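You operate a simulated robot arm through the tools that you are given. There is no shell and no other tool. Be economical: measure what you need, move in short steps, check, and stop when the job is done.

The job below is to be done with a simulated two-armed robot. You get a single attempt, and the scene is never put back.

TASK
On the white folding table, fold the blue towel in half, so that its two long edges meet.

The check looks at the end state, three seconds after you hand in, the way a careful person would. Anything else that was tipped, shoved, dropped, spilled or broken makes it a failure. Flat cloth is picked up by pressing the open fingertips on it (5 to 10 N) and closing them slowly along it; thin cloth reads only 2 to 8 mm in the jaws.

THE ROBOT
Two 6-joint arms with two-finger parallel grippers on one trunk, on a base that drives. Base frame: it is fixed to the floor where the robot stands at the start and does not move with it; the origin is under the middle of the robot, x ahead of it, y to its left, z up; the surface under the hand at the start is at about z = 750. Units: mm, degrees, N and s.
The left shoulder is at the start at [80, 216, 1508], the right one opposite. With the tool pointing down near the work surface each hand reaches from about 100 to 680 mm from the robot's upright axis, wherever it stands, measured 20 degrees to its own side. Places, roughly: white folding table [800, -100, 800]. Payload 3.43 kg a hand.
The TCP of each hand is the grasp point between the finger pads, 30 mm short of the fingertips. In the tool frame z runs along the fingers and y along their closing line. Largest opening 94 mm; finger width 28, thickness 10; the body of the gripper, 50 by 96 mm, starts 55 mm behind the TCP.
Orientation is that of the tool frame in the base frame, as a unit quaternion [w, x, y, z]. With the fingers straight down and closing along the base's y, the tool's x points along the base's -x, its y along +y and its z along -z.

THE INTERFACE
- The arms move only by the tool step_arm. It takes "left_targets", "right_targets" or both (then of equal length, played together; a hand with none holds still); each is a list of rows, each an object of numbers (a shift or turn left out is 0, a gripper value left out holds the last): "wx", "wy", "wz": the turn, a rotation vector about the base's x, y, z in units of 45 degrees (1.0 is 45 degrees); "tx", "ty", "tz": the shift along the base's x, y, z in units of 200 mm (1.0 is 200 mm); "gripper": the closure, from 0 (fully open) to 1 (shut). In form: [{"wx": .., "wy": .., "wz": .., "tx": .., "ty": .., "tz": .., "gripper": ..}, ...]. A call has 1 to 10 rows; each row is the pose to reach, as a shift and turn from the pose commanded when the call began. A call with a number of a shift or a turn outside -1 to 1 is refused whole. A row lasts 0.2 s, in which the tool goes at most 50 mm and 8.6 degrees; a call with a longer step from one row to the next is refused whole, and so is a gripper value outside its range. Where a pose cannot be reached the arm comes as near as it can. A force on the tool above 40 N (or 10 N above the force at the start of the call, whichever is more), or a blocked arm, ends the call early, and 0.2 s more pass. The fingers move at their own pace (about 72 mm/s each) and stop on an object; they squeeze with about 24 N. The grip force told is the motor's: it shows also when the fingers shut on nothing. Time passes only in rows, and 0.2 s behind the last, so rows that repeat a pose let the fingers close. The reply holds the time, the measured pose of the TCP, the force on the tool along the base axes, the opening and the grip force, in the units named above and with some noise, with the torque about the TCP (base axes, N m) and any sound that the robot's microphone picked up.
- Cameras (640 x 400 px; columns grow to the right, rows downward): "scene" is now at [86.1, 11.1, 1643.4]; the picture's right is [0.21, -0.98, -0.00], its down [-0.90, -0.19, -0.40] and it looks along [0.39, 0.08, -0.92] (base axes); focal length 296 px, centre (320, 200). "left" rides on the left gripper at [76, -14, -103] in its tool frame; the picture's right is [0.18, 0.98, 0.00], its down [-0.75, 0.14, -0.64] and it looks along [-0.63, 0.12, 0.77] (tool axes); focal length 243 px, centre (320, 200). "right" rides on the right gripper at [76, 14, -102] in its tool frame; the picture's right is [-0.18, 0.98, 0.00], its down [-0.75, -0.14, -0.64] and it looks along [-0.63, -0.12, 0.77] (tool axes); focal length 243 px, centre (320, 200). There is no depth. A picture from a camera that has moved, and an enlarged one, comes with that camera's place and axes in the base frame and with its lens.
- grab_frame(camera): a new picture of that camera. It takes no simulated time.
- raise_lower(by): slides the trunk up (or, below 0, down) by that many mm; the arms and the scene camera ride with it, the base frame stays. It gives what a move gives, with no picture.
- base_move(legs): drives the robot by 1 to 6 legs, each [ahead, left, turn to the left] in mm, mm and degrees, along the robot's own axes; the way and the turn of a leg run together, so that a leg with both is an arc; at most 1500 mm and 180 degrees a leg. The arms and the cameras ride along, it lands a little off, and it stops where it bumps. It gives what a move gives.
- pan_tilt(pan, tilt): turns the head with the scene camera to pan (to the left, within 86 degrees either way) and tilt (down, from -29 to 69), counted from straight ahead of the robot. It gives what a move gives.
- inspect(camera, box): a new picture of the part [left, top, right, bottom] of that camera's present view, enlarged. It takes no simulated time.
- job_done(): hands the job in; it is judged then, once.

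Go step by step. Nothing tells you exact positions but the pictures and the camera data: compare them with the known pose of the tool, close in by small moves and look again before you grip or let go. The budget is 120 turns and 108 pictures, counting those below and the enlarged ones. Unless the task says otherwise, let go and move clear before handing in, and close with one line.

The tools are called after ">>>" as name(argument=value, ...) on one line, values as JSON. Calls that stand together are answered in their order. step_arm: Moves the arms, as the interface text tells. Its arguments: {"type":"object","properties":{"left_targets":{"type":"array","items":{"type":"object","properties":{"wx":{"type":"number"},"wy":{"type":"number"},"wz":{"type":"number"},"tx":{"type":"number"},"ty":{"type":"number"},"tz":{"type":"number"},"gripper":{"type":"number"}}}},"right_targets":{"type":"array","items":{"type":"object","properties":{"wx":{"type":"number"},"wy":{"type":"number"},"wz":{"type":"number"},"tx":{"type":"number"},"ty":{"type":"number"},"tz":{"type":"number"},"gripper":{"type":"number"}}}}},"required":[]} The other tools are called the same way: raise_lower (by) slides the trunk up or down; base_move (legs) drives the base; pan_tilt (pan, tilt) turns the head that bears the scene camera; grab_frame (camera) takes a picture; inspect (camera, box) takes an enlarged picture of a part of a camera's view; job_done () hands the job in.

At the start:

```text
clock: 0.0
left_position: [448.6, 102.9, 938.6]
left_tool_rot: [-0.001, 0.0, 1.0, 0.0]
left_wrist_force: [0.0, 0.7, -0.2]
left_moment: [-0.01, 0.01, 0.03]
left_finger_gap: 94.3
left_grasp_force: 0.0
right_position: [403.6, -220.2, 867.7]
right_tool_rot: [-0.001, 0.0, 1.0, 0.0]
right_wrist_force: [-0.4, 0.9, 0.8]
right_moment: [0.0, -0.01, 0.03]
right_finger_gap: 93.9
right_grasp_force: 0.0
trunk travel left (down, up): [-738.0, 102.0]
robot x, y, heading: [-0.9, -3.6, 0.1]
head pan, tilt: [11.8, 66.7]
```

scene: 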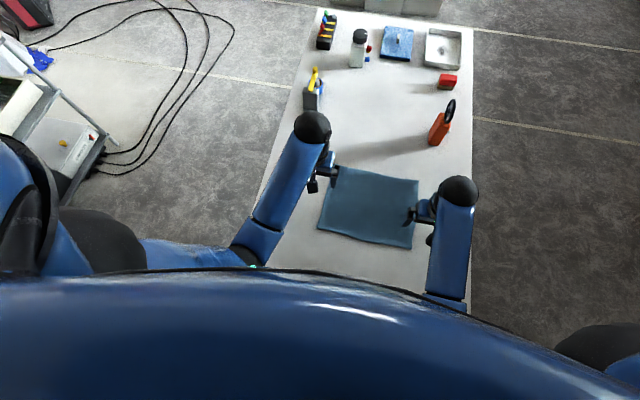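
right: 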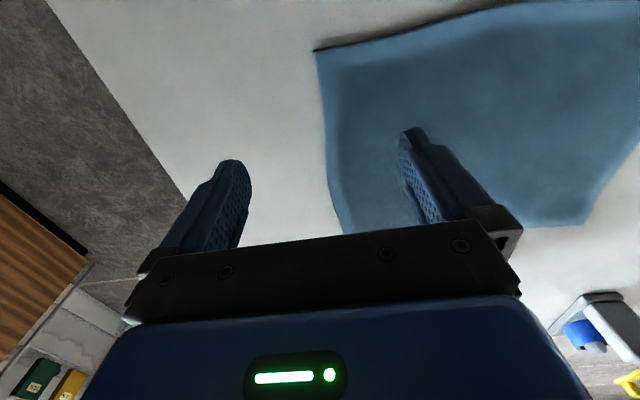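
left: 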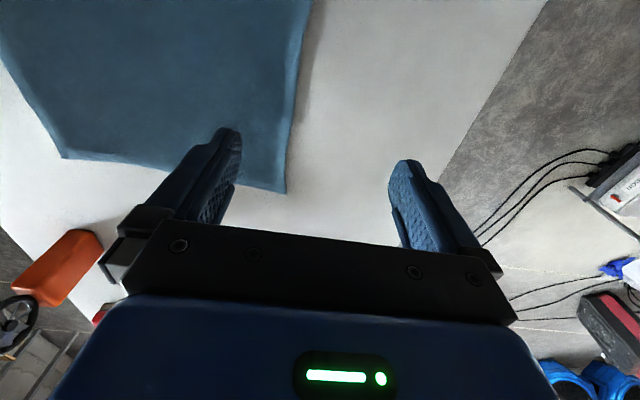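

The towel lies roughly at x 365–605, y −221 to +77, so its long edges run along y (near and far edges). I'll look closer before moving.

>>> inspect(camera="scene", box=[290, 140, 450, 260])

>>> step_arm(left_targets=[{"ty": 0.2, "tz": 0.2}, {"ty": 0.4, "tz": 0.3}, {"ty": 0.6, "tz": 0.3}, {"ty": 0.8, "tz": 0.3}], right_targets=[{"ty": -0.15, "tz": 0.2}, {"ty": -0.3, "tz": 0.4}, {"ty": -0.4, "tz": 0.6}, {"ty": -0.5, "tz": 0.65}])

```text
3.33 times, centred on (370, 200) of scene
camera zoom: at [86.1, 11.1, 1643.4], right [0.21, -0.98, 0.0], down [-0.9, -0.19, -0.4], along [0.39, 0.08, -0.92], focal length 986 px, centre (153, 200)
```

zoom: 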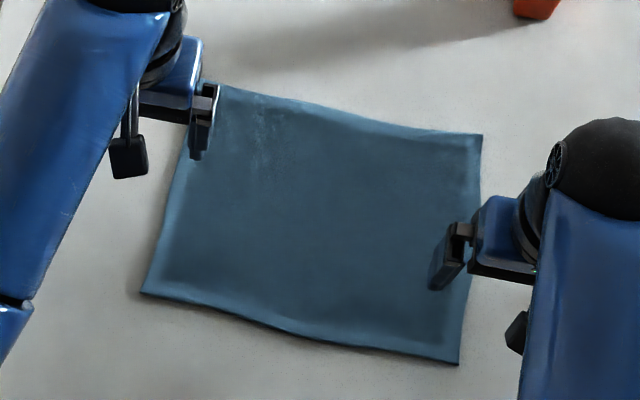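

```text
refused: row 1 steps farther than a row can; nothing moved
```

The towel is clear in the zoom; the move was refused for too long a step. I'll move both hands aside in smaller steps for a clear view.

>>> step_arm(left_targets=[{"ty": 0.17, "tz": 0.15}, {"ty": 0.34, "tz": 0.3}, {"ty": 0.55, "tz": 0.3}, {"ty": 0.75, "tz": 0.3}], right_targets=[{"ty": -0.12, "tz": 0.16}, {"ty": -0.24, "tz": 0.32}, {"ty": -0.36, "tz": 0.48}, {"ty": -0.5, "tz": 0.6}])

>>> inspect(camera="scene", box=[290, 140, 450, 260])

```text
clock: 1.0
left_position: [458.2, 256.9, 946.4]
left_tool_rot: [0.002, 0.0, 1.0, 0.0]
left_wrist_force: [0.0, 0.6, -0.2]
left_moment: [0.02, 0.01, -0.04]
left_finger_gap: 94.2
left_grasp_force: 0.1
left hand out of reach, approached as far as the arm can: row 1, 2, 3, 4
right_position: [408.7, -322.5, 941.5]
right_tool_rot: [0.001, -0.001, 1.0, -0.001]
right_wrist_force: [-0.2, -1.1, -0.1]
right_moment: [0.02, 0.01, -0.02]
right_finger_gap: 93.9
right_grasp_force: 0.0
right hand out of reach, approached as far as the arm can: row 3, 4
trunk travel left (down, up): [-738.0, 102.0]
robot x, y, heading: [1.4, 4.1, 0.1]
head pan, tilt: [11.8, 66.7]
```

```text
3.33 times, centred on (370, 200) of scene
camera zoom: at [86.6, 11.4, 1643.3], right [0.21, -0.98, 0.0], down [-0.9, -0.19, -0.39], along [0.39, 0.08, -0.92], focal length 986 px, centre (153, 200)
```

zoom: 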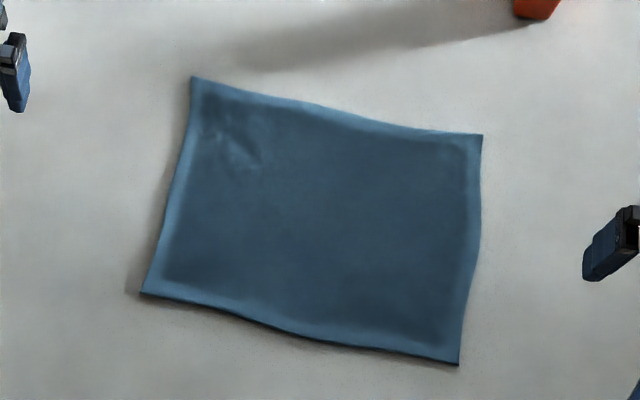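

Clear view: corners are about (609,78), (604,−222), (364,−220), (368,79), so the long edges are at x≈366 and x≈607. I'll bring the hands above the near corners with fingers partly closed, closing along y, so the edge itself gets pinched.

>>> step_arm(left_targets=[{"tx": -0.07, "ty": -0.16, "tz": -0.05, "gripper": 0.74}, {"tx": -0.14, "ty": -0.32, "tz": -0.1}, {"tx": -0.21, "ty": -0.48, "tz": -0.2}, {"tx": -0.28, "ty": -0.64, "tz": -0.3}, {"tx": -0.35, "ty": -0.8, "tz": -0.4}, {"tx": -0.42, "ty": -0.95, "tz": -0.5}], right_targets=[{"tx": -0.04, "ty": 0.12, "tz": -0.1, "gripper": 0.74}, {"tx": -0.08, "ty": 0.24, "tz": -0.2}, {"tx": -0.12, "ty": 0.36, "tz": -0.3}, {"tx": -0.16, "ty": 0.48, "tz": -0.4}, {"tx": -0.2, "ty": 0.6, "tz": -0.5}, {"tx": -0.22, "ty": 0.63, "tz": -0.55}])

>>> grab_frame(camera="left")

>>> grab_frame(camera="right")

```text
clock: 2.4
left_position: [373.8, 63.7, 850.5]
left_tool_rot: [0.0, 0.0, 1.0, 0.0]
left_wrist_force: [0.6, -0.4, 0.0]
left_moment: [0.04, 0.02, -0.03]
left_finger_gap: 24.5
left_grasp_force: 0.1
right_position: [362.5, -196.2, 832.1]
right_tool_rot: [0.0, 0.0, 1.0, 0.001]
right_wrist_force: [-0.2, -0.3, -0.3]
right_moment: [-0.01, 0.03, 0.01]
right_finger_gap: 24.0
right_grasp_force: 0.0
trunk travel left (down, up): [-738.0, 102.0]
robot x, y, heading: [-0.9, 1.1, -0.0]
head pan, tilt: [11.8, 66.7]
```

```text
102 pictures are left
camera left: at [297.8, 49.5, 953.4], right [-0.18, 0.98, 0.0], down [0.75, 0.14, 0.64], along [0.63, 0.12, -0.77], focal length 243 px, centre (320, 200)
```

left: 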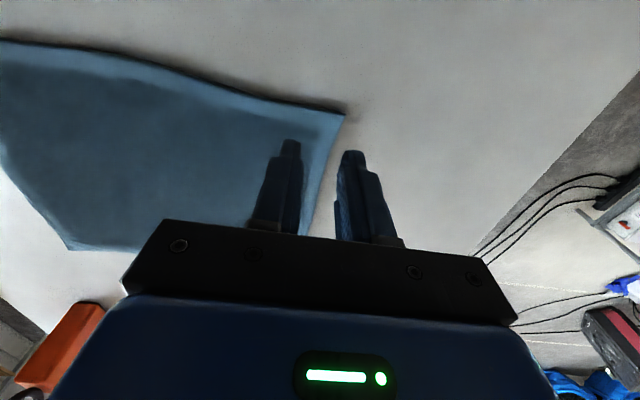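

```text
101 pictures are left
camera right: at [286.8, -182.7, 933.4], right [0.18, 0.98, 0.0], down [0.75, -0.14, 0.64], along [0.63, -0.12, -0.77], focal length 243 px, centre (320, 200)
```

right: 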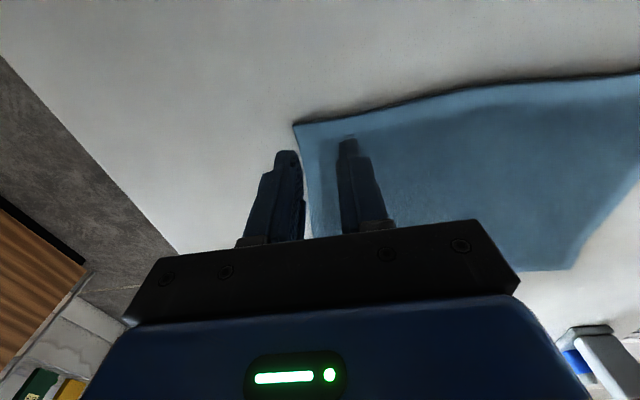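

The wrist views put the near corners at about (368,84) and (360,−217). I'll lower the hands to just above the cloth near each corner.

>>> step_arm(left_targets=[{"tx": -0.04, "ty": -0.03, "tz": -0.15}, {"tx": -0.04, "ty": -0.03, "tz": -0.3}], right_targets=[{"tx": -0.01, "ty": 0.02, "tz": -0.1}, {"tx": -0.01, "ty": 0.02, "tz": -0.2}])

>>> grab_frame(camera="left")

>>> grab_frame(camera="right")

>>> inspect(camera="scene", box=[290, 140, 450, 260])

```text
clock: 3.0
left_position: [366.0, 58.0, 786.7]
left_tool_rot: [0.0, 0.0, 1.0, 0.0]
left_wrist_force: [0.6, 0.6, -1.2]
left_moment: [0.01, 0.0, -0.01]
left_finger_gap: 24.7
left_grasp_force: 0.0
right_position: [363.6, -193.6, 790.6]
right_tool_rot: [0.0, 0.0, 1.0, 0.0]
right_wrist_force: [0.6, 0.7, -0.6]
right_moment: [-0.01, -0.02, 0.02]
right_finger_gap: 24.4
right_grasp_force: 0.0
trunk travel left (down, up): [-738.0, 102.0]
robot x, y, heading: [-2.4, 3.5, -0.0]
head pan, tilt: [11.8, 66.7]
```

```text
100 pictures are left
camera left: at [290.8, 44.1, 890.9], right [-0.18, 0.98, 0.0], down [0.75, 0.14, 0.64], along [0.63, 0.12, -0.77], focal length 243 px, centre (320, 200)
```

left: 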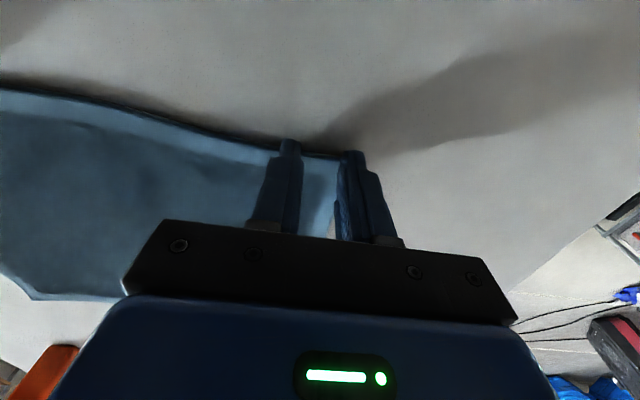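

```text
99 pictures are left
camera right: at [286.3, -179.7, 892.7], right [0.18, 0.98, 0.0], down [0.75, -0.14, 0.64], along [0.63, -0.12, -0.77], focal length 243 px, centre (320, 200)
```

right: 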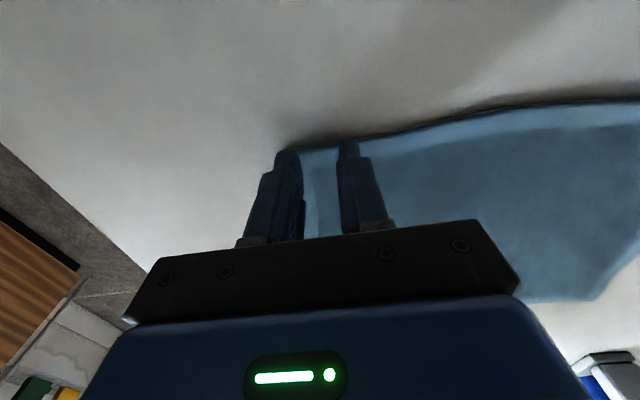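

```text
3.33 times, centred on (370, 200) of scene
camera zoom: at [86.8, 10.7, 1643.4], right [0.21, -0.98, 0.0], down [-0.9, -0.19, -0.39], along [0.39, 0.08, -0.92], focal length 986 px, centre (153, 200)
```

zoom: 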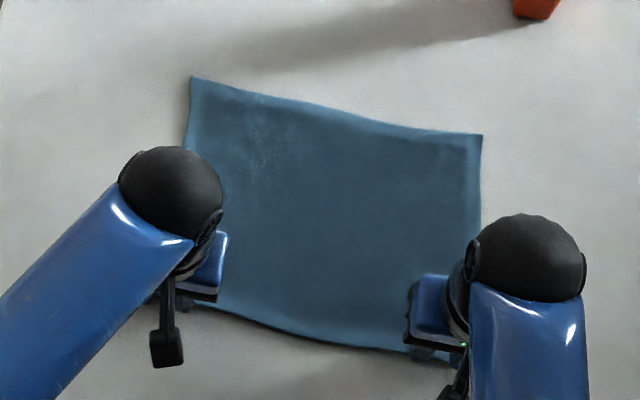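

Tips hover about 5 mm above the cloth right at the near edge, but a bit too close to the side edges. I'll shift each inward ~9 mm and press down gradually.

>>> step_arm(left_targets=[{"ty": -0.05}, {"ty": -0.05, "tz": -0.015}, {"ty": -0.05, "tz": -0.025}], right_targets=[{"ty": 0.04, "tz": -0.015}, {"ty": 0.04, "tz": -0.03}, {"ty": 0.04, "tz": -0.045}])

```text
clock: 3.8
left_position: [365.1, 48.1, 784.3]
left_tool_rot: [0.001, 0.0, 1.0, 0.001]
left_wrist_force: [0.4, 0.2, 1.1]
left_moment: [-0.01, -0.02, 0.0]
left_finger_gap: 24.6
left_grasp_force: 0.2
right_position: [362.5, -183.2, 783.0]
right_tool_rot: [0.001, -0.001, 1.0, 0.0]
right_wrist_force: [-0.5, -1.6, 7.0]
right_moment: [-0.05, -0.04, -0.03]
right_finger_gap: 24.1
right_grasp_force: 0.1
trunk travel left (down, up): [-738.0, 102.0]
robot x, y, heading: [-0.3, 2.7, -0.3]
head pan, tilt: [11.8, 66.7]
```

Right hand presses with 7 N; left is barely touching. I'll lower the left slightly more.

>>> step_arm(left_targets=[{"tz": -0.01}, {"tz": -0.015}])

```text
clock: 4.4
left_position: [366.9, 48.8, 782.0]
left_tool_rot: [0.0, 0.0, 1.0, 0.001]
left_wrist_force: [-1.4, 2.6, 13.1]
left_moment: [0.05, -0.04, 0.04]
left_finger_gap: 24.4
left_grasp_force: 0.0
right_position: [362.2, -183.7, 784.0]
right_tool_rot: [0.001, -0.001, 1.0, 0.0]
right_wrist_force: [1.3, -1.8, 6.5]
right_moment: [-0.04, -0.1, -0.01]
right_finger_gap: 24.3
right_grasp_force: 0.1
trunk travel left (down, up): [-738.0, 102.0]
robot x, y, heading: [-1.3, -0.7, 0.1]
head pan, tilt: [11.8, 66.7]
```

Left presses 13 N, a little much; I'll ease it by 1 mm and then close both slowly.

>>> step_arm(left_targets=[{"tz": 0.005, "gripper": 0.74}, {"tz": 0.005, "gripper": 0.78}, {"tz": 0.005, "gripper": 0.82}, {"tz": 0.005, "gripper": 0.86}, {"tz": 0.005, "gripper": 0.9}, {"tz": 0.005, "gripper": 0.94}, {"tz": 0.005, "gripper": 0.97}, {"tz": 0.005, "gripper": 1.0}, {"tz": 0.005, "gripper": 1.0}], right_targets=[{"gripper": 0.74}, {"gripper": 0.78}, {"gripper": 0.82}, {"gripper": 0.86}, {"gripper": 0.9}, {"gripper": 0.94}, {"gripper": 0.97}, {"gripper": 1.0}, {"gripper": 1.0}])

>>> grab_frame(camera="left")

>>> grab_frame(camera="right")

```text
clock: 6.4
left_position: [366.1, 48.6, 782.9]
left_tool_rot: [0.001, 0.0, 1.0, 0.0]
left_wrist_force: [-0.1, -2.6, 8.7]
left_moment: [-0.1, -0.08, 0.01]
left_finger_gap: 3.6
left_grasp_force: 24.1
right_position: [362.1, -183.7, 783.4]
right_tool_rot: [0.001, 0.0, 1.0, -0.001]
right_wrist_force: [0.7, 1.5, 12.2]
right_moment: [-0.01, -0.13, -0.03]
right_finger_gap: 0.0
right_grasp_force: 24.1
trunk travel left (down, up): [-738.0, 102.0]
robot x, y, heading: [-0.8, 4.0, 0.0]
head pan, tilt: [11.8, 66.7]
```

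```text
97 pictures are left
camera left: at [290.1, 33.7, 886.0], right [-0.18, 0.98, 0.0], down [0.75, 0.14, 0.64], along [0.63, 0.12, -0.77], focal length 243 px, centre (320, 200)
```

left: 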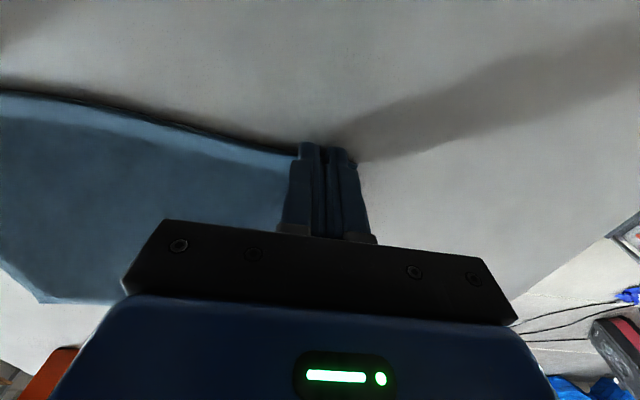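

```text
96 pictures are left
camera right: at [284.5, -170.0, 884.2], right [0.18, 0.98, 0.0], down [0.75, -0.14, 0.64], along [0.63, -0.12, -0.77], focal length 243 px, centre (320, 200)
```

right: 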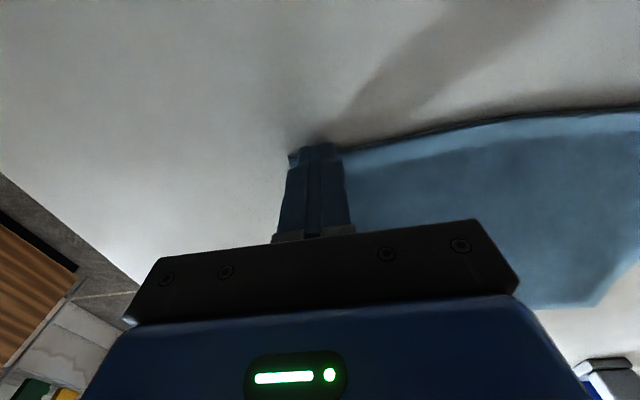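

Left holds cloth (3.6 mm gap), right closed on nothing. I'll lift the right, reopen it, move it 7 mm further onto the cloth, and press again.

>>> step_arm(right_targets=[{"tz": 0.06}, {"tz": 0.06, "tx": 0.035, "gripper": 0.7}, {"tz": 0.06, "tx": 0.035}, {"tz": 0.03, "tx": 0.035}, {"tz": 0.01, "tx": 0.035}, {"tz": 0.0, "tx": 0.035}])

>>> grab_frame(camera="right")

```text
clock: 7.8
left_position: [365.8, 47.6, 782.9]
left_tool_rot: [0.0, 0.0, 1.0, -0.001]
left_wrist_force: [-0.2, 0.5, 11.5]
left_moment: [0.05, -0.09, 0.01]
left_finger_gap: 3.8
left_grasp_force: 24.3
right_position: [367.7, -183.8, 783.4]
right_tool_rot: [0.002, 0.0, 1.0, -0.001]
right_wrist_force: [-1.0, -1.0, 4.5]
right_moment: [0.01, -0.01, 0.0]
right_finger_gap: 27.9
right_grasp_force: 0.1
trunk travel left (down, up): [-738.0, 102.0]
robot x, y, heading: [-0.8, 0.5, -0.1]
head pan, tilt: [11.8, 66.7]
```

```text
95 pictures are left
camera right: at [291.5, -170.9, 885.2], right [0.18, 0.98, 0.0], down [0.75, -0.14, 0.64], along [0.63, -0.12, -0.77], focal length 243 px, centre (320, 200)
```

right: 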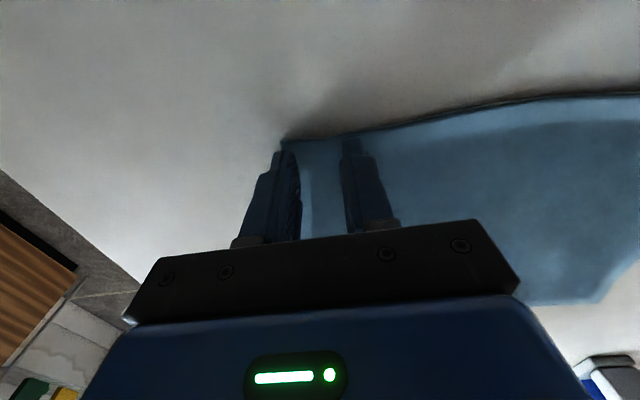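

The right corner is now at about (351,−204) so the outer finger is at the side edge. I'll lift, shift 10 mm inward, press and close slowly.

>>> step_arm(right_targets=[{"tz": 0.04}, {"tz": 0.04, "ty": 0.055, "tx": -0.02}, {"tz": 0.01, "ty": 0.055, "tx": -0.02}, {"tz": -0.008, "ty": 0.055, "tx": -0.02}, {"tz": -0.008, "ty": 0.055, "tx": -0.02}])

>>> grab_frame(camera="right")

```text
clock: 9.0
left_position: [365.5, 48.4, 784.0]
left_tool_rot: [0.001, 0.0, 1.0, 0.0]
left_wrist_force: [1.3, -0.8, 5.1]
left_moment: [-0.06, -0.09, -0.01]
left_finger_gap: 3.4
left_grasp_force: 23.9
right_position: [365.6, -173.1, 781.6]
right_tool_rot: [0.002, -0.001, 1.0, -0.001]
right_wrist_force: [-3.7, -1.8, 21.5]
right_moment: [-0.09, 0.02, -0.01]
right_finger_gap: 28.2
right_grasp_force: 0.1
trunk travel left (down, up): [-738.0, 102.0]
robot x, y, heading: [-0.9, 0.0, 0.1]
head pan, tilt: [11.8, 66.7]
```

```text
94 pictures are left
camera right: at [287.3, -159.8, 883.9], right [0.18, 0.98, 0.0], down [0.75, -0.14, 0.65], along [0.63, -0.12, -0.76], focal length 243 px, centre (320, 200)
```

right: 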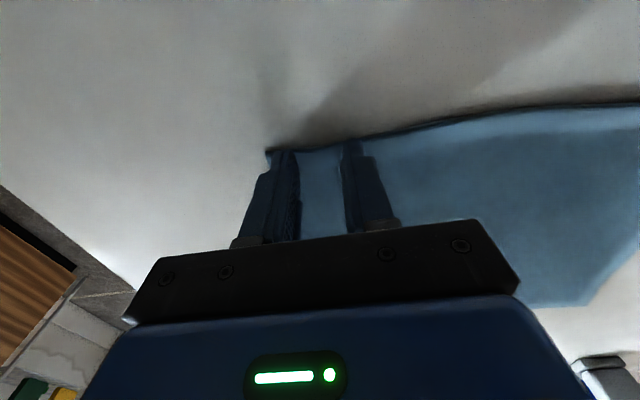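

Corner now sits just outside the outer finger, so both fingers are on cloth; force is 21 N. I'll ease by ~1.4 mm and close.

>>> step_arm(right_targets=[{"tz": 0.007, "gripper": 0.7}, {"tz": 0.007, "gripper": 0.74}, {"tz": 0.007, "gripper": 0.78}, {"tz": 0.007, "gripper": 0.82}, {"tz": 0.007, "gripper": 0.86}, {"tz": 0.007, "gripper": 0.9}, {"tz": 0.007, "gripper": 0.94}, {"tz": 0.007, "gripper": 0.97}, {"tz": 0.007, "gripper": 1.0}, {"tz": 0.007, "gripper": 1.0}])

>>> grab_frame(camera="right")

```text
clock: 11.2
left_position: [365.6, 48.9, 783.2]
left_tool_rot: [0.001, 0.0, 1.0, -0.001]
left_wrist_force: [-1.5, -9.6, 7.6]
left_moment: [-0.24, -0.03, -0.03]
left_finger_gap: 3.9
left_grasp_force: 24.0
right_position: [364.2, -172.4, 782.7]
right_tool_rot: [0.002, -0.001, 1.0, 0.0]
right_wrist_force: [-0.1, 10.9, 10.7]
right_moment: [0.34, -0.05, 0.06]
right_finger_gap: 4.0
right_grasp_force: 23.6
trunk travel left (down, up): [-738.0, 102.0]
robot x, y, heading: [0.6, -2.9, -0.1]
head pan, tilt: [11.8, 66.7]
```

```text
93 pictures are left
camera right: at [287.0, -159.1, 884.6], right [0.18, 0.98, 0.0], down [0.75, -0.14, 0.64], along [0.63, -0.12, -0.77], focal length 243 px, centre (320, 200)
```

right: 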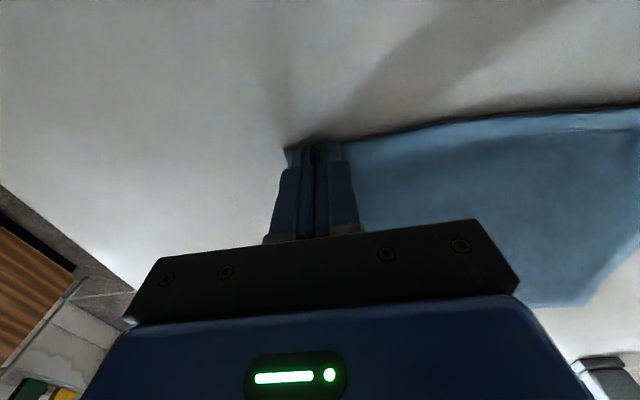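

Both hands now hold cloth (~4 mm). I'll lift 40 mm and check from the scene camera.

>>> step_arm(left_targets=[{"tz": 0.05, "ty": -0.008}, {"tz": 0.1, "tx": 0.02, "ty": -0.008}, {"tz": 0.15, "tx": 0.03, "ty": -0.008}, {"tz": 0.2, "tx": 0.05, "ty": -0.008}], right_targets=[{"tz": 0.05, "ty": 0.008}, {"tz": 0.1, "tx": 0.02, "ty": 0.008}, {"tz": 0.15, "tx": 0.03, "ty": 0.008}, {"tz": 0.2, "tx": 0.05, "ty": 0.008}])

>>> inspect(camera="scene", box=[290, 140, 450, 260])

>>> grab_frame(camera="left")

>>> grab_frame(camera="right")

```text
clock: 12.2
left_position: [376.0, 46.4, 822.1]
left_tool_rot: [0.0, 0.0, 1.0, 0.0]
left_wrist_force: [1.2, -6.6, -0.5]
left_moment: [-0.18, -0.03, -0.03]
left_finger_gap: 4.3
left_grasp_force: 24.3
right_position: [375.2, -172.1, 823.7]
right_tool_rot: [0.0, 0.0, 1.0, 0.0]
right_wrist_force: [-1.5, 7.2, -0.2]
right_moment: [0.18, 0.02, 0.05]
right_finger_gap: 3.8
right_grasp_force: 24.2
trunk travel left (down, up): [-738.0, 102.0]
robot x, y, heading: [-0.7, 0.8, 0.1]
head pan, tilt: [11.8, 66.7]
```

```text
3.33 times, centred on (370, 200) of scene
camera zoom: at [86.8, 10.9, 1643.3], right [0.21, -0.98, 0.0], down [-0.9, -0.19, -0.39], along [0.39, 0.08, -0.92], focal length 986 px, centre (153, 200)
```

zoom: 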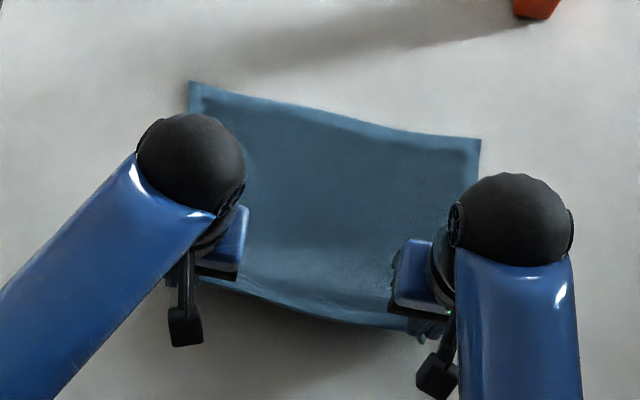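

```text
91 pictures are left
camera left: at [300.9, 32.3, 925.7], right [-0.18, 0.98, 0.0], down [0.75, 0.14, 0.64], along [0.63, 0.12, -0.77], focal length 243 px, centre (320, 200)
```

left: 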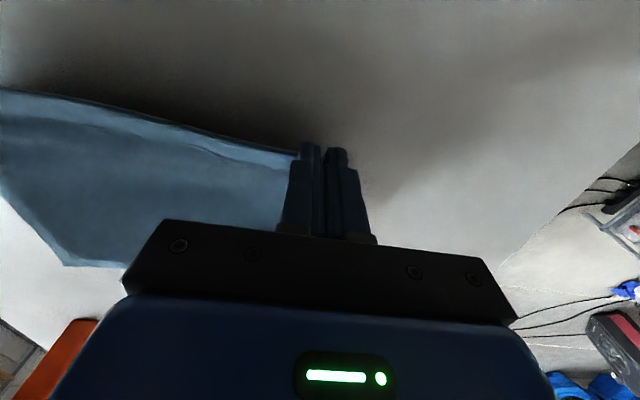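

```text
90 pictures are left
camera right: at [298.9, -158.1, 924.7], right [0.18, 0.98, 0.0], down [0.75, -0.14, 0.64], along [0.63, -0.12, -0.77], focal length 243 px, centre (320, 200)
```

right: 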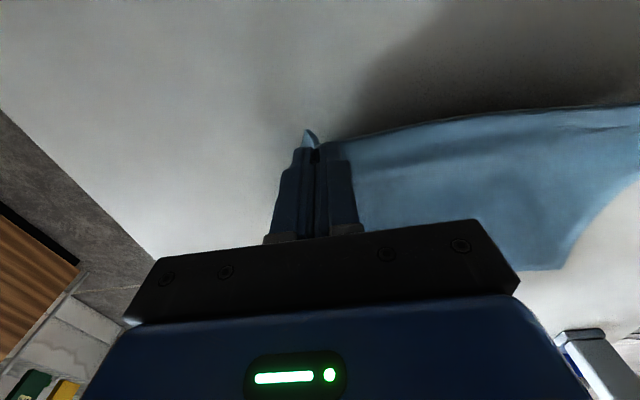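

Both corners are held and the near edge is lifted evenly. Next I swing the edge up and over along an arc, in slow steps, first to above the middle.

>>> step_arm(left_targets=[{"tx": 0.04, "tz": 0.08}, {"tx": 0.08, "tz": 0.15}, {"tx": 0.14, "tz": 0.21}, {"tx": 0.2, "tz": 0.26}, {"tx": 0.28, "tz": 0.3}, {"tx": 0.36, "tz": 0.33}, {"tx": 0.44, "tz": 0.34}, {"tx": 0.52, "tz": 0.35}], right_targets=[{"tx": 0.04, "tz": 0.08}, {"tx": 0.08, "tz": 0.15}, {"tx": 0.14, "tz": 0.21}, {"tx": 0.2, "tz": 0.26}, {"tx": 0.28, "tz": 0.3}, {"tx": 0.36, "tz": 0.33}, {"tx": 0.44, "tz": 0.34}, {"tx": 0.52, "tz": 0.35}])

>>> inspect(camera="scene", box=[290, 140, 450, 260])

>>> grab_frame(camera="right")

```text
clock: 14.0
left_position: [482.7, 44.7, 892.1]
left_tool_rot: [-0.001, -0.001, 1.0, 0.0]
left_wrist_force: [0.8, -3.8, -0.1]
left_moment: [-0.11, -0.02, -0.03]
left_finger_gap: 3.8
left_grasp_force: 23.9
right_position: [479.5, -170.6, 892.4]
right_tool_rot: [0.0, 0.0, 1.0, 0.0]
right_wrist_force: [0.6, 4.3, -0.4]
right_moment: [0.1, 0.02, 0.04]
right_finger_gap: 3.5
right_grasp_force: 24.1
trunk travel left (down, up): [-738.0, 102.0]
robot x, y, heading: [4.0, -1.4, 0.1]
head pan, tilt: [11.8, 66.7]
```

```text
3.33 times, centred on (370, 200) of scene
camera zoom: at [88.0, 11.0, 1643.2], right [0.21, -0.98, 0.0], down [-0.9, -0.19, -0.39], along [0.39, 0.08, -0.92], focal length 986 px, centre (153, 200)
```

zoom: 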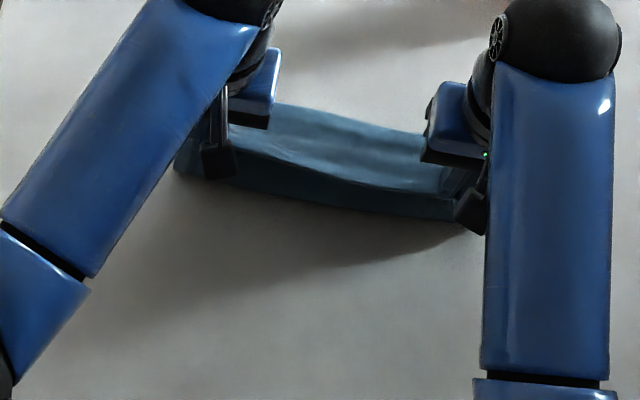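

```text
88 pictures are left
camera right: at [402.8, -157.1, 994.0], right [0.18, 0.98, 0.0], down [0.75, -0.14, 0.64], along [0.63, -0.12, -0.77], focal length 243 px, centre (320, 200)
```

right: 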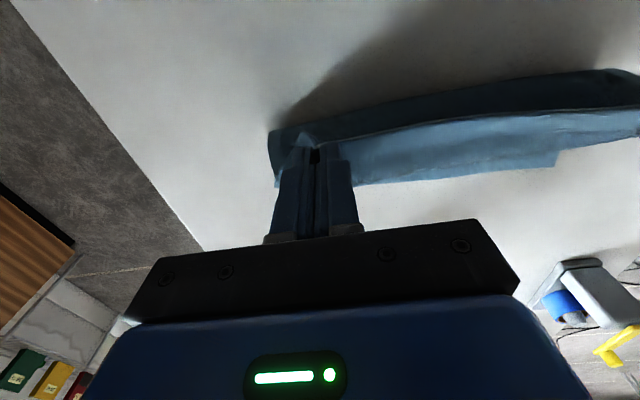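

The towel is folding well with the crease forming around x≈500. I continue over and begin lowering, tilting the fingers back toward the robot a bit so the edge lays out forward.

>>> step_arm(left_targets=[{"tx": 0.08, "tz": -0.02, "wy": 0.1}, {"tx": 0.16, "tz": -0.05, "wy": 0.2}, {"tx": 0.24, "tz": -0.09, "wy": 0.3}, {"tx": 0.32, "tz": -0.14, "wy": 0.4}, {"tx": 0.4, "tz": -0.2, "wy": 0.5}, {"tx": 0.47, "tz": -0.26, "wy": 0.6}], right_targets=[{"tx": 0.08, "tz": -0.02, "wy": 0.1}, {"tx": 0.16, "tz": -0.05, "wy": 0.2}, {"tx": 0.24, "tz": -0.09, "wy": 0.3}, {"tx": 0.32, "tz": -0.14, "wy": 0.4}, {"tx": 0.4, "tz": -0.2, "wy": 0.5}, {"tx": 0.47, "tz": -0.26, "wy": 0.6}])

>>> inspect(camera="scene", box=[290, 120, 450, 240])

>>> grab_frame(camera="right")

>>> grab_frame(camera="left")

```text
clock: 15.4
left_position: [543.9, 55.9, 859.0]
left_tool_rot: [-0.233, 0.001, 0.973, -0.002]
left_wrist_force: [1.8, -18.8, -0.2]
left_moment: [-0.59, -0.1, 0.17]
left_finger_gap: 4.0
left_grasp_force: 24.2
left hand out of reach, approached as far as the arm can: row 5, 6
right_position: [559.6, -171.3, 849.7]
right_tool_rot: [-0.233, -0.001, 0.973, 0.002]
right_wrist_force: [-1.5, 18.9, 1.3]
right_moment: [0.63, 0.04, -0.17]
right_finger_gap: 4.2
right_grasp_force: 23.9
right hand out of reach, approached as far as the arm can: row 6
trunk travel left (down, up): [-738.0, 102.0]
robot x, y, heading: [0.9, 0.3, 0.1]
head pan, tilt: [11.8, 66.7]
```

```text
3.33 times, centred on (370, 180) of scene
camera zoom: at [87.2, 12.1, 1643.2], right [0.21, -0.98, 0.0], down [-0.9, -0.19, -0.39], along [0.39, 0.08, -0.92], focal length 986 px, centre (153, 267)
```

zoom: 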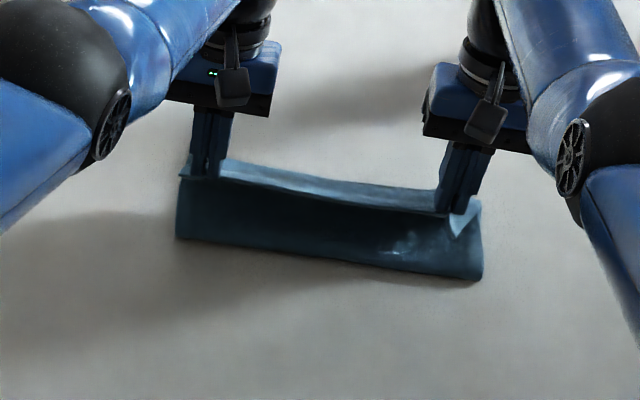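

```text
86 pictures are left
camera right: at [537.6, -157.8, 975.0], right [0.16, 0.98, -0.08], down [0.96, -0.14, 0.23], along [0.22, -0.12, -0.97], focal length 243 px, centre (320, 200)
```

right: 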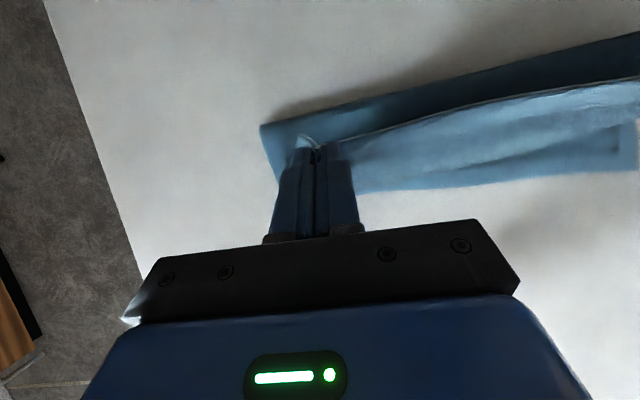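

```text
85 pictures are left
camera left: at [523.2, 42.4, 986.4], right [-0.16, 0.98, 0.08], down [0.96, 0.14, 0.23], along [0.22, 0.11, -0.97], focal length 243 px, centre (320, 200)
```

left: 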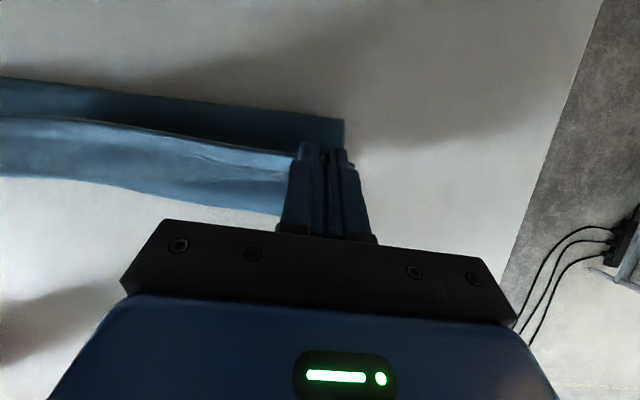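

The tilt limits the reach at this distance, so the hands stalled at x≈550 and tension rose. I'll straighten the hands back to vertical while continuing forward, and match y again.

>>> step_arm(left_targets=[{"tx": 0.0, "ty": -0.04, "wy": -0.15}, {"tx": 0.05, "ty": -0.05, "tz": -0.02, "wy": -0.3}, {"tx": 0.1, "ty": -0.05, "tz": -0.05, "wy": -0.45}, {"tx": 0.18, "ty": -0.05, "tz": -0.095, "wy": -0.6}, {"tx": 0.24, "ty": -0.05, "tz": -0.15, "wy": -0.6}], right_targets=[{"tx": -0.03, "wy": -0.15}, {"tx": 0.0, "tz": -0.0, "wy": -0.3}, {"tx": 0.03, "tz": -0.01, "wy": -0.45}, {"tx": 0.1, "tz": -0.05, "wy": -0.6}, {"tx": 0.16, "tz": -0.105, "wy": -0.6}])

>>> inspect(camera="scene", box=[290, 120, 450, 240])

>>> grab_frame(camera="right")

>>> grab_frame(camera="left")

```text
clock: 16.6
left_position: [592.2, 49.2, 829.9]
left_tool_rot: [-0.001, 0.0, 1.0, 0.0]
left_wrist_force: [0.6, -9.2, -0.6]
left_moment: [-0.27, 0.05, -0.04]
left_finger_gap: 3.7
left_grasp_force: 23.8
right_position: [591.4, -172.2, 829.5]
right_tool_rot: [-0.001, 0.0, 1.0, 0.0]
right_wrist_force: [-0.2, 8.3, -0.6]
right_moment: [0.25, 0.0, 0.04]
right_finger_gap: 3.6
right_grasp_force: 24.0
trunk travel left (down, up): [-738.0, 102.0]
robot x, y, heading: [-3.4, 2.2, 0.0]
head pan, tilt: [11.8, 66.7]
```

```text
3.33 times, centred on (370, 180) of scene
camera zoom: at [88.7, 11.0, 1643.2], right [0.21, -0.98, 0.0], down [-0.9, -0.19, -0.39], along [0.39, 0.08, -0.92], focal length 986 px, centre (153, 267)
```

zoom: 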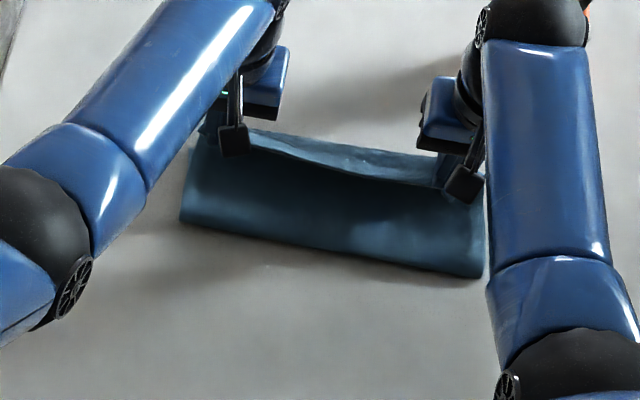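

```text
83 pictures are left
camera right: at [513.9, -158.2, 929.9], right [0.18, 0.98, 0.0], down [0.75, -0.14, 0.64], along [0.63, -0.12, -0.77], focal length 243 px, centre (320, 200)
```

right: 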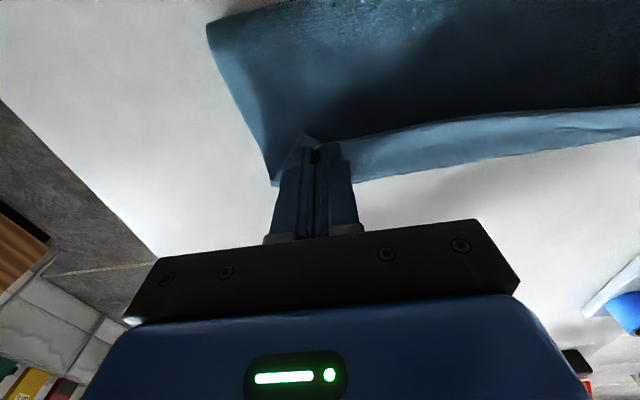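

```text
82 pictures are left
camera left: at [517.0, 33.9, 932.4], right [-0.18, 0.98, 0.0], down [0.75, 0.14, 0.64], along [0.63, 0.12, -0.77], focal length 243 px, centre (320, 200)
```

left: 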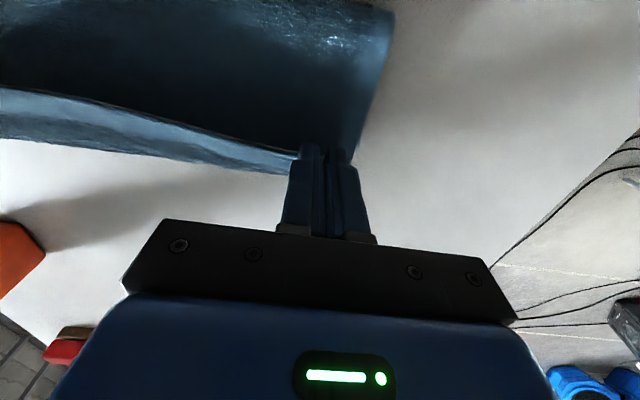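

The upper layer is over the lower, but the bottom layer slid ~30 mm forward (far edge ≈ 637, crease ≈ 520), which is harmless. To tilt the fingers back at this distance I need the shoulders lower, so I'll lower the trunk in stages while raising the hands equally.

>>> step_arm(left_targets=[{"tx": -0.04, "tz": 0.05}, {"tx": -0.08, "tz": 0.1}], right_targets=[{"tx": -0.04, "tz": 0.05}, {"tx": -0.08, "tz": 0.1}])

>>> raise_lower(by=-40)

```text
clock: 17.2
left_position: [574.8, 46.8, 850.5]
left_tool_rot: [0.001, 0.001, 1.0, 0.0]
left_wrist_force: [-0.1, -7.8, -0.1]
left_moment: [-0.2, -0.01, -0.05]
left_finger_gap: 3.4
left_grasp_force: 24.5
right_position: [571.8, -172.7, 849.4]
right_tool_rot: [0.0, 0.0, 1.0, 0.0]
right_wrist_force: [-0.5, 7.9, -0.1]
right_moment: [0.23, -0.02, 0.04]
right_finger_gap: 3.7
right_grasp_force: 23.9
trunk travel left (down, up): [-738.0, 102.0]
robot x, y, heading: [2.5, 4.5, 0.2]
head pan, tilt: [11.8, 66.7]
```

```text
clock: 18.0
left_position: [575.1, 48.2, 810.0]
left_tool_rot: [0.0, -0.001, 1.0, 0.0]
left_wrist_force: [0.0, -8.0, -0.1]
left_moment: [-0.25, 0.01, -0.06]
left_finger_gap: 3.6
left_grasp_force: 24.6
right_position: [575.0, -171.8, 809.1]
right_tool_rot: [0.0, 0.0, 1.0, 0.0]
right_wrist_force: [-0.4, 8.4, -0.6]
right_moment: [0.23, 0.01, 0.03]
right_finger_gap: 3.6
right_grasp_force: 24.5
trunk travel left (down, up): [-698.0, 142.0]
robot x, y, heading: [-1.7, 1.8, 0.0]
head pan, tilt: [11.8, 66.7]
```

The staged lowering works cleanly. I continue.

>>> step_arm(left_targets=[{"tz": 0.1}, {"tz": 0.2}], right_targets=[{"tz": 0.1}, {"tz": 0.2}])

>>> raise_lower(by=-40)

>>> step_arm(left_targets=[{"tz": 0.1}, {"tz": 0.2}], right_targets=[{"tz": 0.1}, {"tz": 0.2}])

>>> raise_lower(by=-40)

>>> step_arm(left_targets=[{"tz": 0.1}, {"tz": 0.2}], right_targets=[{"tz": 0.1}, {"tz": 0.2}])

>>> grab_frame(camera="scene")

```text
clock: 18.6
left_position: [572.1, 47.5, 849.3]
left_tool_rot: [0.0, -0.001, 1.0, 0.0]
left_wrist_force: [-0.6, -6.8, -0.8]
left_moment: [-0.24, 0.03, -0.01]
left_finger_gap: 3.9
left_grasp_force: 24.0
right_position: [572.6, -172.4, 849.0]
right_tool_rot: [0.0, -0.001, 1.0, 0.0]
right_wrist_force: [-0.9, 7.2, -0.1]
right_moment: [0.23, -0.02, 0.0]
right_finger_gap: 3.6
right_grasp_force: 24.6
trunk travel left (down, up): [-698.0, 142.0]
robot x, y, heading: [0.2, 0.8, 0.2]
head pan, tilt: [11.8, 66.7]
```

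```text
clock: 19.5
left_position: [573.1, 46.5, 810.3]
left_tool_rot: [0.0, 0.0, 1.0, 0.0]
left_wrist_force: [0.2, -7.1, 1.2]
left_moment: [-0.27, -0.01, -0.07]
left_finger_gap: 3.8
left_grasp_force: 23.8
right_position: [571.4, -173.0, 809.9]
right_tool_rot: [-0.001, -0.001, 1.0, 0.0]
right_wrist_force: [-0.4, 7.1, 0.1]
right_moment: [0.19, -0.03, 0.01]
right_finger_gap: 3.8
right_grasp_force: 24.3
trunk travel left (down, up): [-658.0, 182.0]
robot x, y, heading: [1.4, -3.9, 0.1]
head pan, tilt: [11.8, 66.7]
```

```text
clock: 20.1
left_position: [574.1, 46.9, 851.2]
left_tool_rot: [0.0, 0.0, 1.0, 0.0]
left_wrist_force: [0.4, -6.6, 0.2]
left_moment: [-0.22, 0.02, -0.02]
left_finger_gap: 4.0
left_grasp_force: 24.2
right_position: [571.5, -172.2, 848.8]
right_tool_rot: [0.0, 0.001, 1.0, 0.0]
right_wrist_force: [0.6, 8.0, -0.4]
right_moment: [0.24, 0.0, 0.02]
right_finger_gap: 3.8
right_grasp_force: 24.2
trunk travel left (down, up): [-658.0, 182.0]
robot x, y, heading: [0.2, -0.8, -0.1]
head pan, tilt: [11.8, 66.7]
```

```text
clock: 20.9
left_position: [573.6, 46.6, 808.1]
left_tool_rot: [0.0, -0.001, 1.0, -0.001]
left_wrist_force: [-0.4, -7.8, -0.4]
left_moment: [-0.2, 0.02, -0.03]
left_finger_gap: 3.7
left_grasp_force: 24.4
right_position: [572.3, -172.4, 807.9]
right_tool_rot: [0.0, 0.0, 1.0, 0.0]
right_wrist_force: [0.5, 6.8, -0.3]
right_moment: [0.18, -0.02, 0.04]
right_finger_gap: 3.8
right_grasp_force: 24.3
trunk travel left (down, up): [-618.0, 222.0]
robot x, y, heading: [0.6, -0.6, 0.2]
head pan, tilt: [11.8, 66.7]
```

```text
clock: 21.5
left_position: [573.5, 47.1, 848.7]
left_tool_rot: [0.0, -0.001, 1.0, 0.001]
left_wrist_force: [0.9, -8.0, 0.0]
left_moment: [-0.21, 0.02, -0.1]
left_finger_gap: 3.8
left_grasp_force: 24.0
right_position: [572.1, -171.7, 848.6]
right_tool_rot: [0.001, 0.0, 1.0, 0.0]
right_wrist_force: [-0.2, 7.4, -0.3]
right_moment: [0.25, -0.02, 0.04]
right_finger_gap: 3.6
right_grasp_force: 24.4
trunk travel left (down, up): [-618.0, 222.0]
robot x, y, heading: [1.6, 3.9, 0.2]
head pan, tilt: [11.8, 66.7]
```

```text
81 pictures are left
camera scene: at [85.8, 11.1, 1523.3], right [0.21, -0.98, 0.0], down [-0.9, -0.19, -0.4], along [0.39, 0.08, -0.92], focal length 296 px, centre (320, 200)
```

scene: 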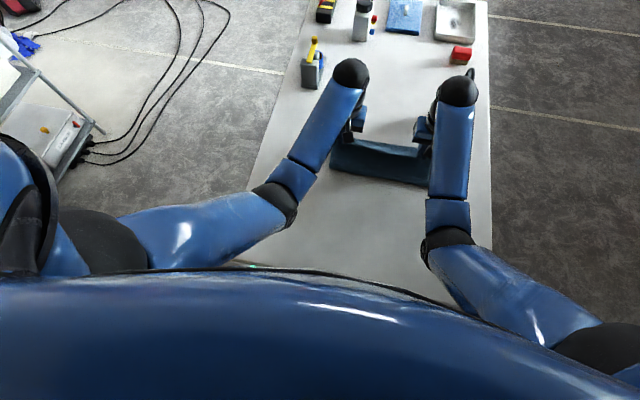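

The arms have room and stay clear of the other objects. Two more stages, then tilt.

>>> raise_lower(by=-40)

>>> step_arm(left_targets=[{"tz": 0.1}, {"tz": 0.2}], right_targets=[{"tz": 0.1}, {"tz": 0.2}])

>>> raise_lower(by=-40)

>>> step_arm(left_targets=[{"tz": 0.1, "wy": 0.15}, {"tz": 0.15, "wy": 0.3}, {"tz": 0.15, "wy": 0.45}, {"tz": 0.15, "wy": 0.6}], right_targets=[{"tz": 0.1, "wy": 0.15}, {"tz": 0.15, "wy": 0.3}, {"tz": 0.15, "wy": 0.45}, {"tz": 0.15, "wy": 0.6}])

>>> grab_frame(camera="scene")

```text
clock: 22.3
left_position: [574.4, 47.2, 809.9]
left_tool_rot: [0.0, 0.0, 1.0, 0.0]
left_wrist_force: [-0.5, -7.5, 1.7]
left_moment: [-0.25, -0.02, -0.06]
left_finger_gap: 3.7
left_grasp_force: 23.7
right_position: [571.9, -172.4, 808.6]
right_tool_rot: [0.0, 0.0, 1.0, 0.001]
right_wrist_force: [-0.3, 7.6, 0.0]
right_moment: [0.22, -0.01, -0.01]
right_finger_gap: 3.8
right_grasp_force: 24.4
trunk travel left (down, up): [-578.0, 262.0]
robot x, y, heading: [2.4, -3.5, 0.1]
head pan, tilt: [11.8, 66.7]
```

```text
clock: 22.9
left_position: [574.1, 46.1, 848.4]
left_tool_rot: [0.0, 0.0, 1.0, -0.001]
left_wrist_force: [-0.6, -8.6, -0.7]
left_moment: [-0.21, 0.02, -0.08]
left_finger_gap: 3.6
left_grasp_force: 24.0
right_position: [577.2, -169.9, 836.2]
right_tool_rot: [0.001, 0.0, 1.0, 0.001]
right_wrist_force: [-1.0, 7.8, 0.7]
right_moment: [0.21, 0.0, 0.04]
right_finger_gap: 3.7
right_grasp_force: 24.1
right hand out of reach, approached as far as the arm can: row 2
trunk travel left (down, up): [-578.0, 262.0]
robot x, y, heading: [-0.6, -1.9, 0.1]
head pan, tilt: [11.8, 66.7]
```

```text
clock: 23.8
left_position: [572.5, 47.4, 808.6]
left_tool_rot: [0.0, -0.001, 1.0, 0.001]
left_wrist_force: [-0.4, -7.3, -0.5]
left_moment: [-0.26, 0.0, -0.01]
left_finger_gap: 4.0
left_grasp_force: 23.9
right_position: [579.2, -172.4, 796.8]
right_tool_rot: [0.001, 0.001, 1.0, 0.0]
right_wrist_force: [0.2, 7.8, 1.0]
right_moment: [0.24, 0.03, 0.01]
right_finger_gap: 3.4
right_grasp_force: 24.3
trunk travel left (down, up): [-538.0, 302.0]
robot x, y, heading: [0.7, -2.3, 0.1]
head pan, tilt: [11.8, 66.7]
```

```text
clock: 24.8
left_position: [608.2, 35.1, 824.3]
left_tool_rot: [-0.235, 0.0, 0.972, 0.0]
left_wrist_force: [-0.4, -1.0, -0.3]
left_moment: [-0.03, 0.04, 0.05]
left_finger_gap: 3.8
left_grasp_force: 23.7
left hand out of reach, approached as far as the arm can: row 1, 2, 3, 4
right_position: [622.8, -168.4, 803.8]
right_tool_rot: [-0.234, 0.0, 0.972, 0.0]
right_wrist_force: [0.5, 0.1, -1.0]
right_moment: [-0.02, -0.03, -0.01]
right_finger_gap: 3.3
right_grasp_force: 24.4
right hand out of reach, approached as far as the arm can: row 1, 2, 3, 4
trunk travel left (down, up): [-538.0, 302.0]
robot x, y, heading: [-0.2, 1.6, 0.0]
head pan, tilt: [11.8, 66.7]
```

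```text
80 pictures are left
camera scene: at [87.4, 11.3, 1443.1], right [0.21, -0.98, 0.0], down [-0.9, -0.19, -0.39], along [0.39, 0.08, -0.92], focal length 296 px, centre (320, 200)
```

scene: 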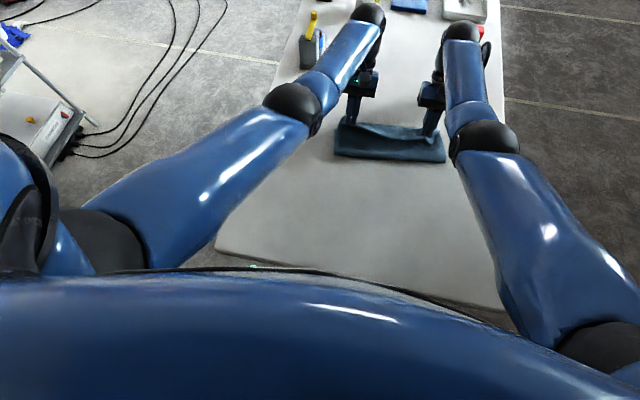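

Now tilted 27° with the hands near the far edge; the folded arms pushed them slightly forward. Let me look closely before lowering.

>>> inspect(camera="scene", box=[310, 60, 470, 180])

>>> grab_frame(camera="right")

>>> grab_frame(camera="left")

```text
3.33 times, centred on (390, 120) of scene
camera zoom: at [87.4, 11.3, 1443.1], right [0.21, -0.98, 0.0], down [-0.9, -0.19, -0.39], along [0.39, 0.08, -0.92], focal length 986 px, centre (87, 467)
```

zoom: 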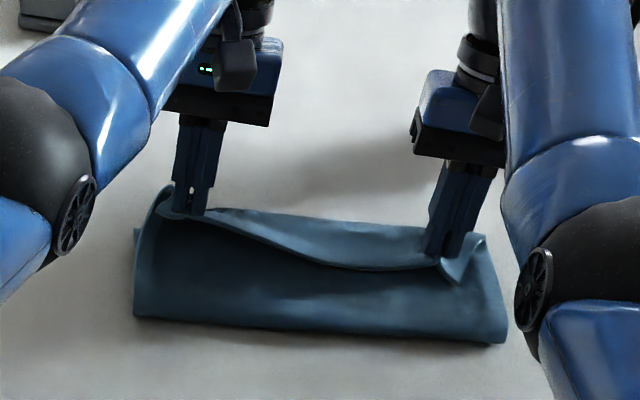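

```text
78 pictures are left
camera right: at [601.8, -155.2, 929.0], right [0.16, 0.98, -0.08], down [0.96, -0.14, 0.23], along [0.21, -0.12, -0.97], focal length 243 px, centre (320, 200)
```

right: 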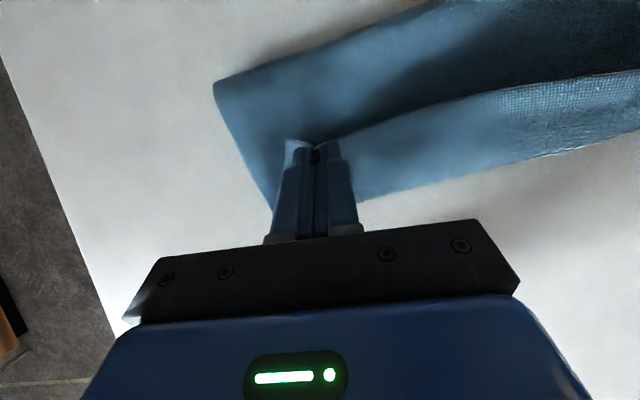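

```text
77 pictures are left
camera left: at [587.5, 21.4, 951.1], right [-0.16, 0.98, 0.08], down [0.96, 0.14, 0.23], along [0.21, 0.12, -0.97], focal length 243 px, centre (320, 200)
```

left: 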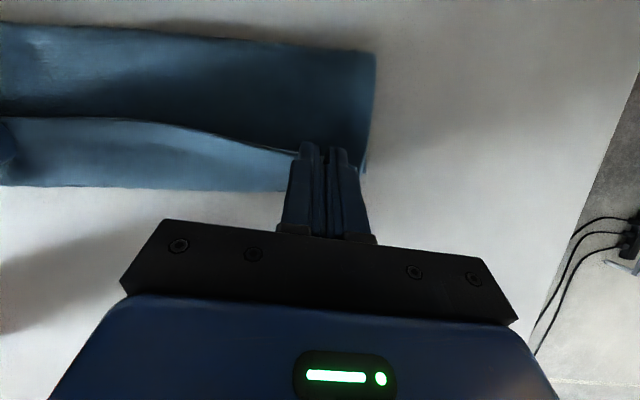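

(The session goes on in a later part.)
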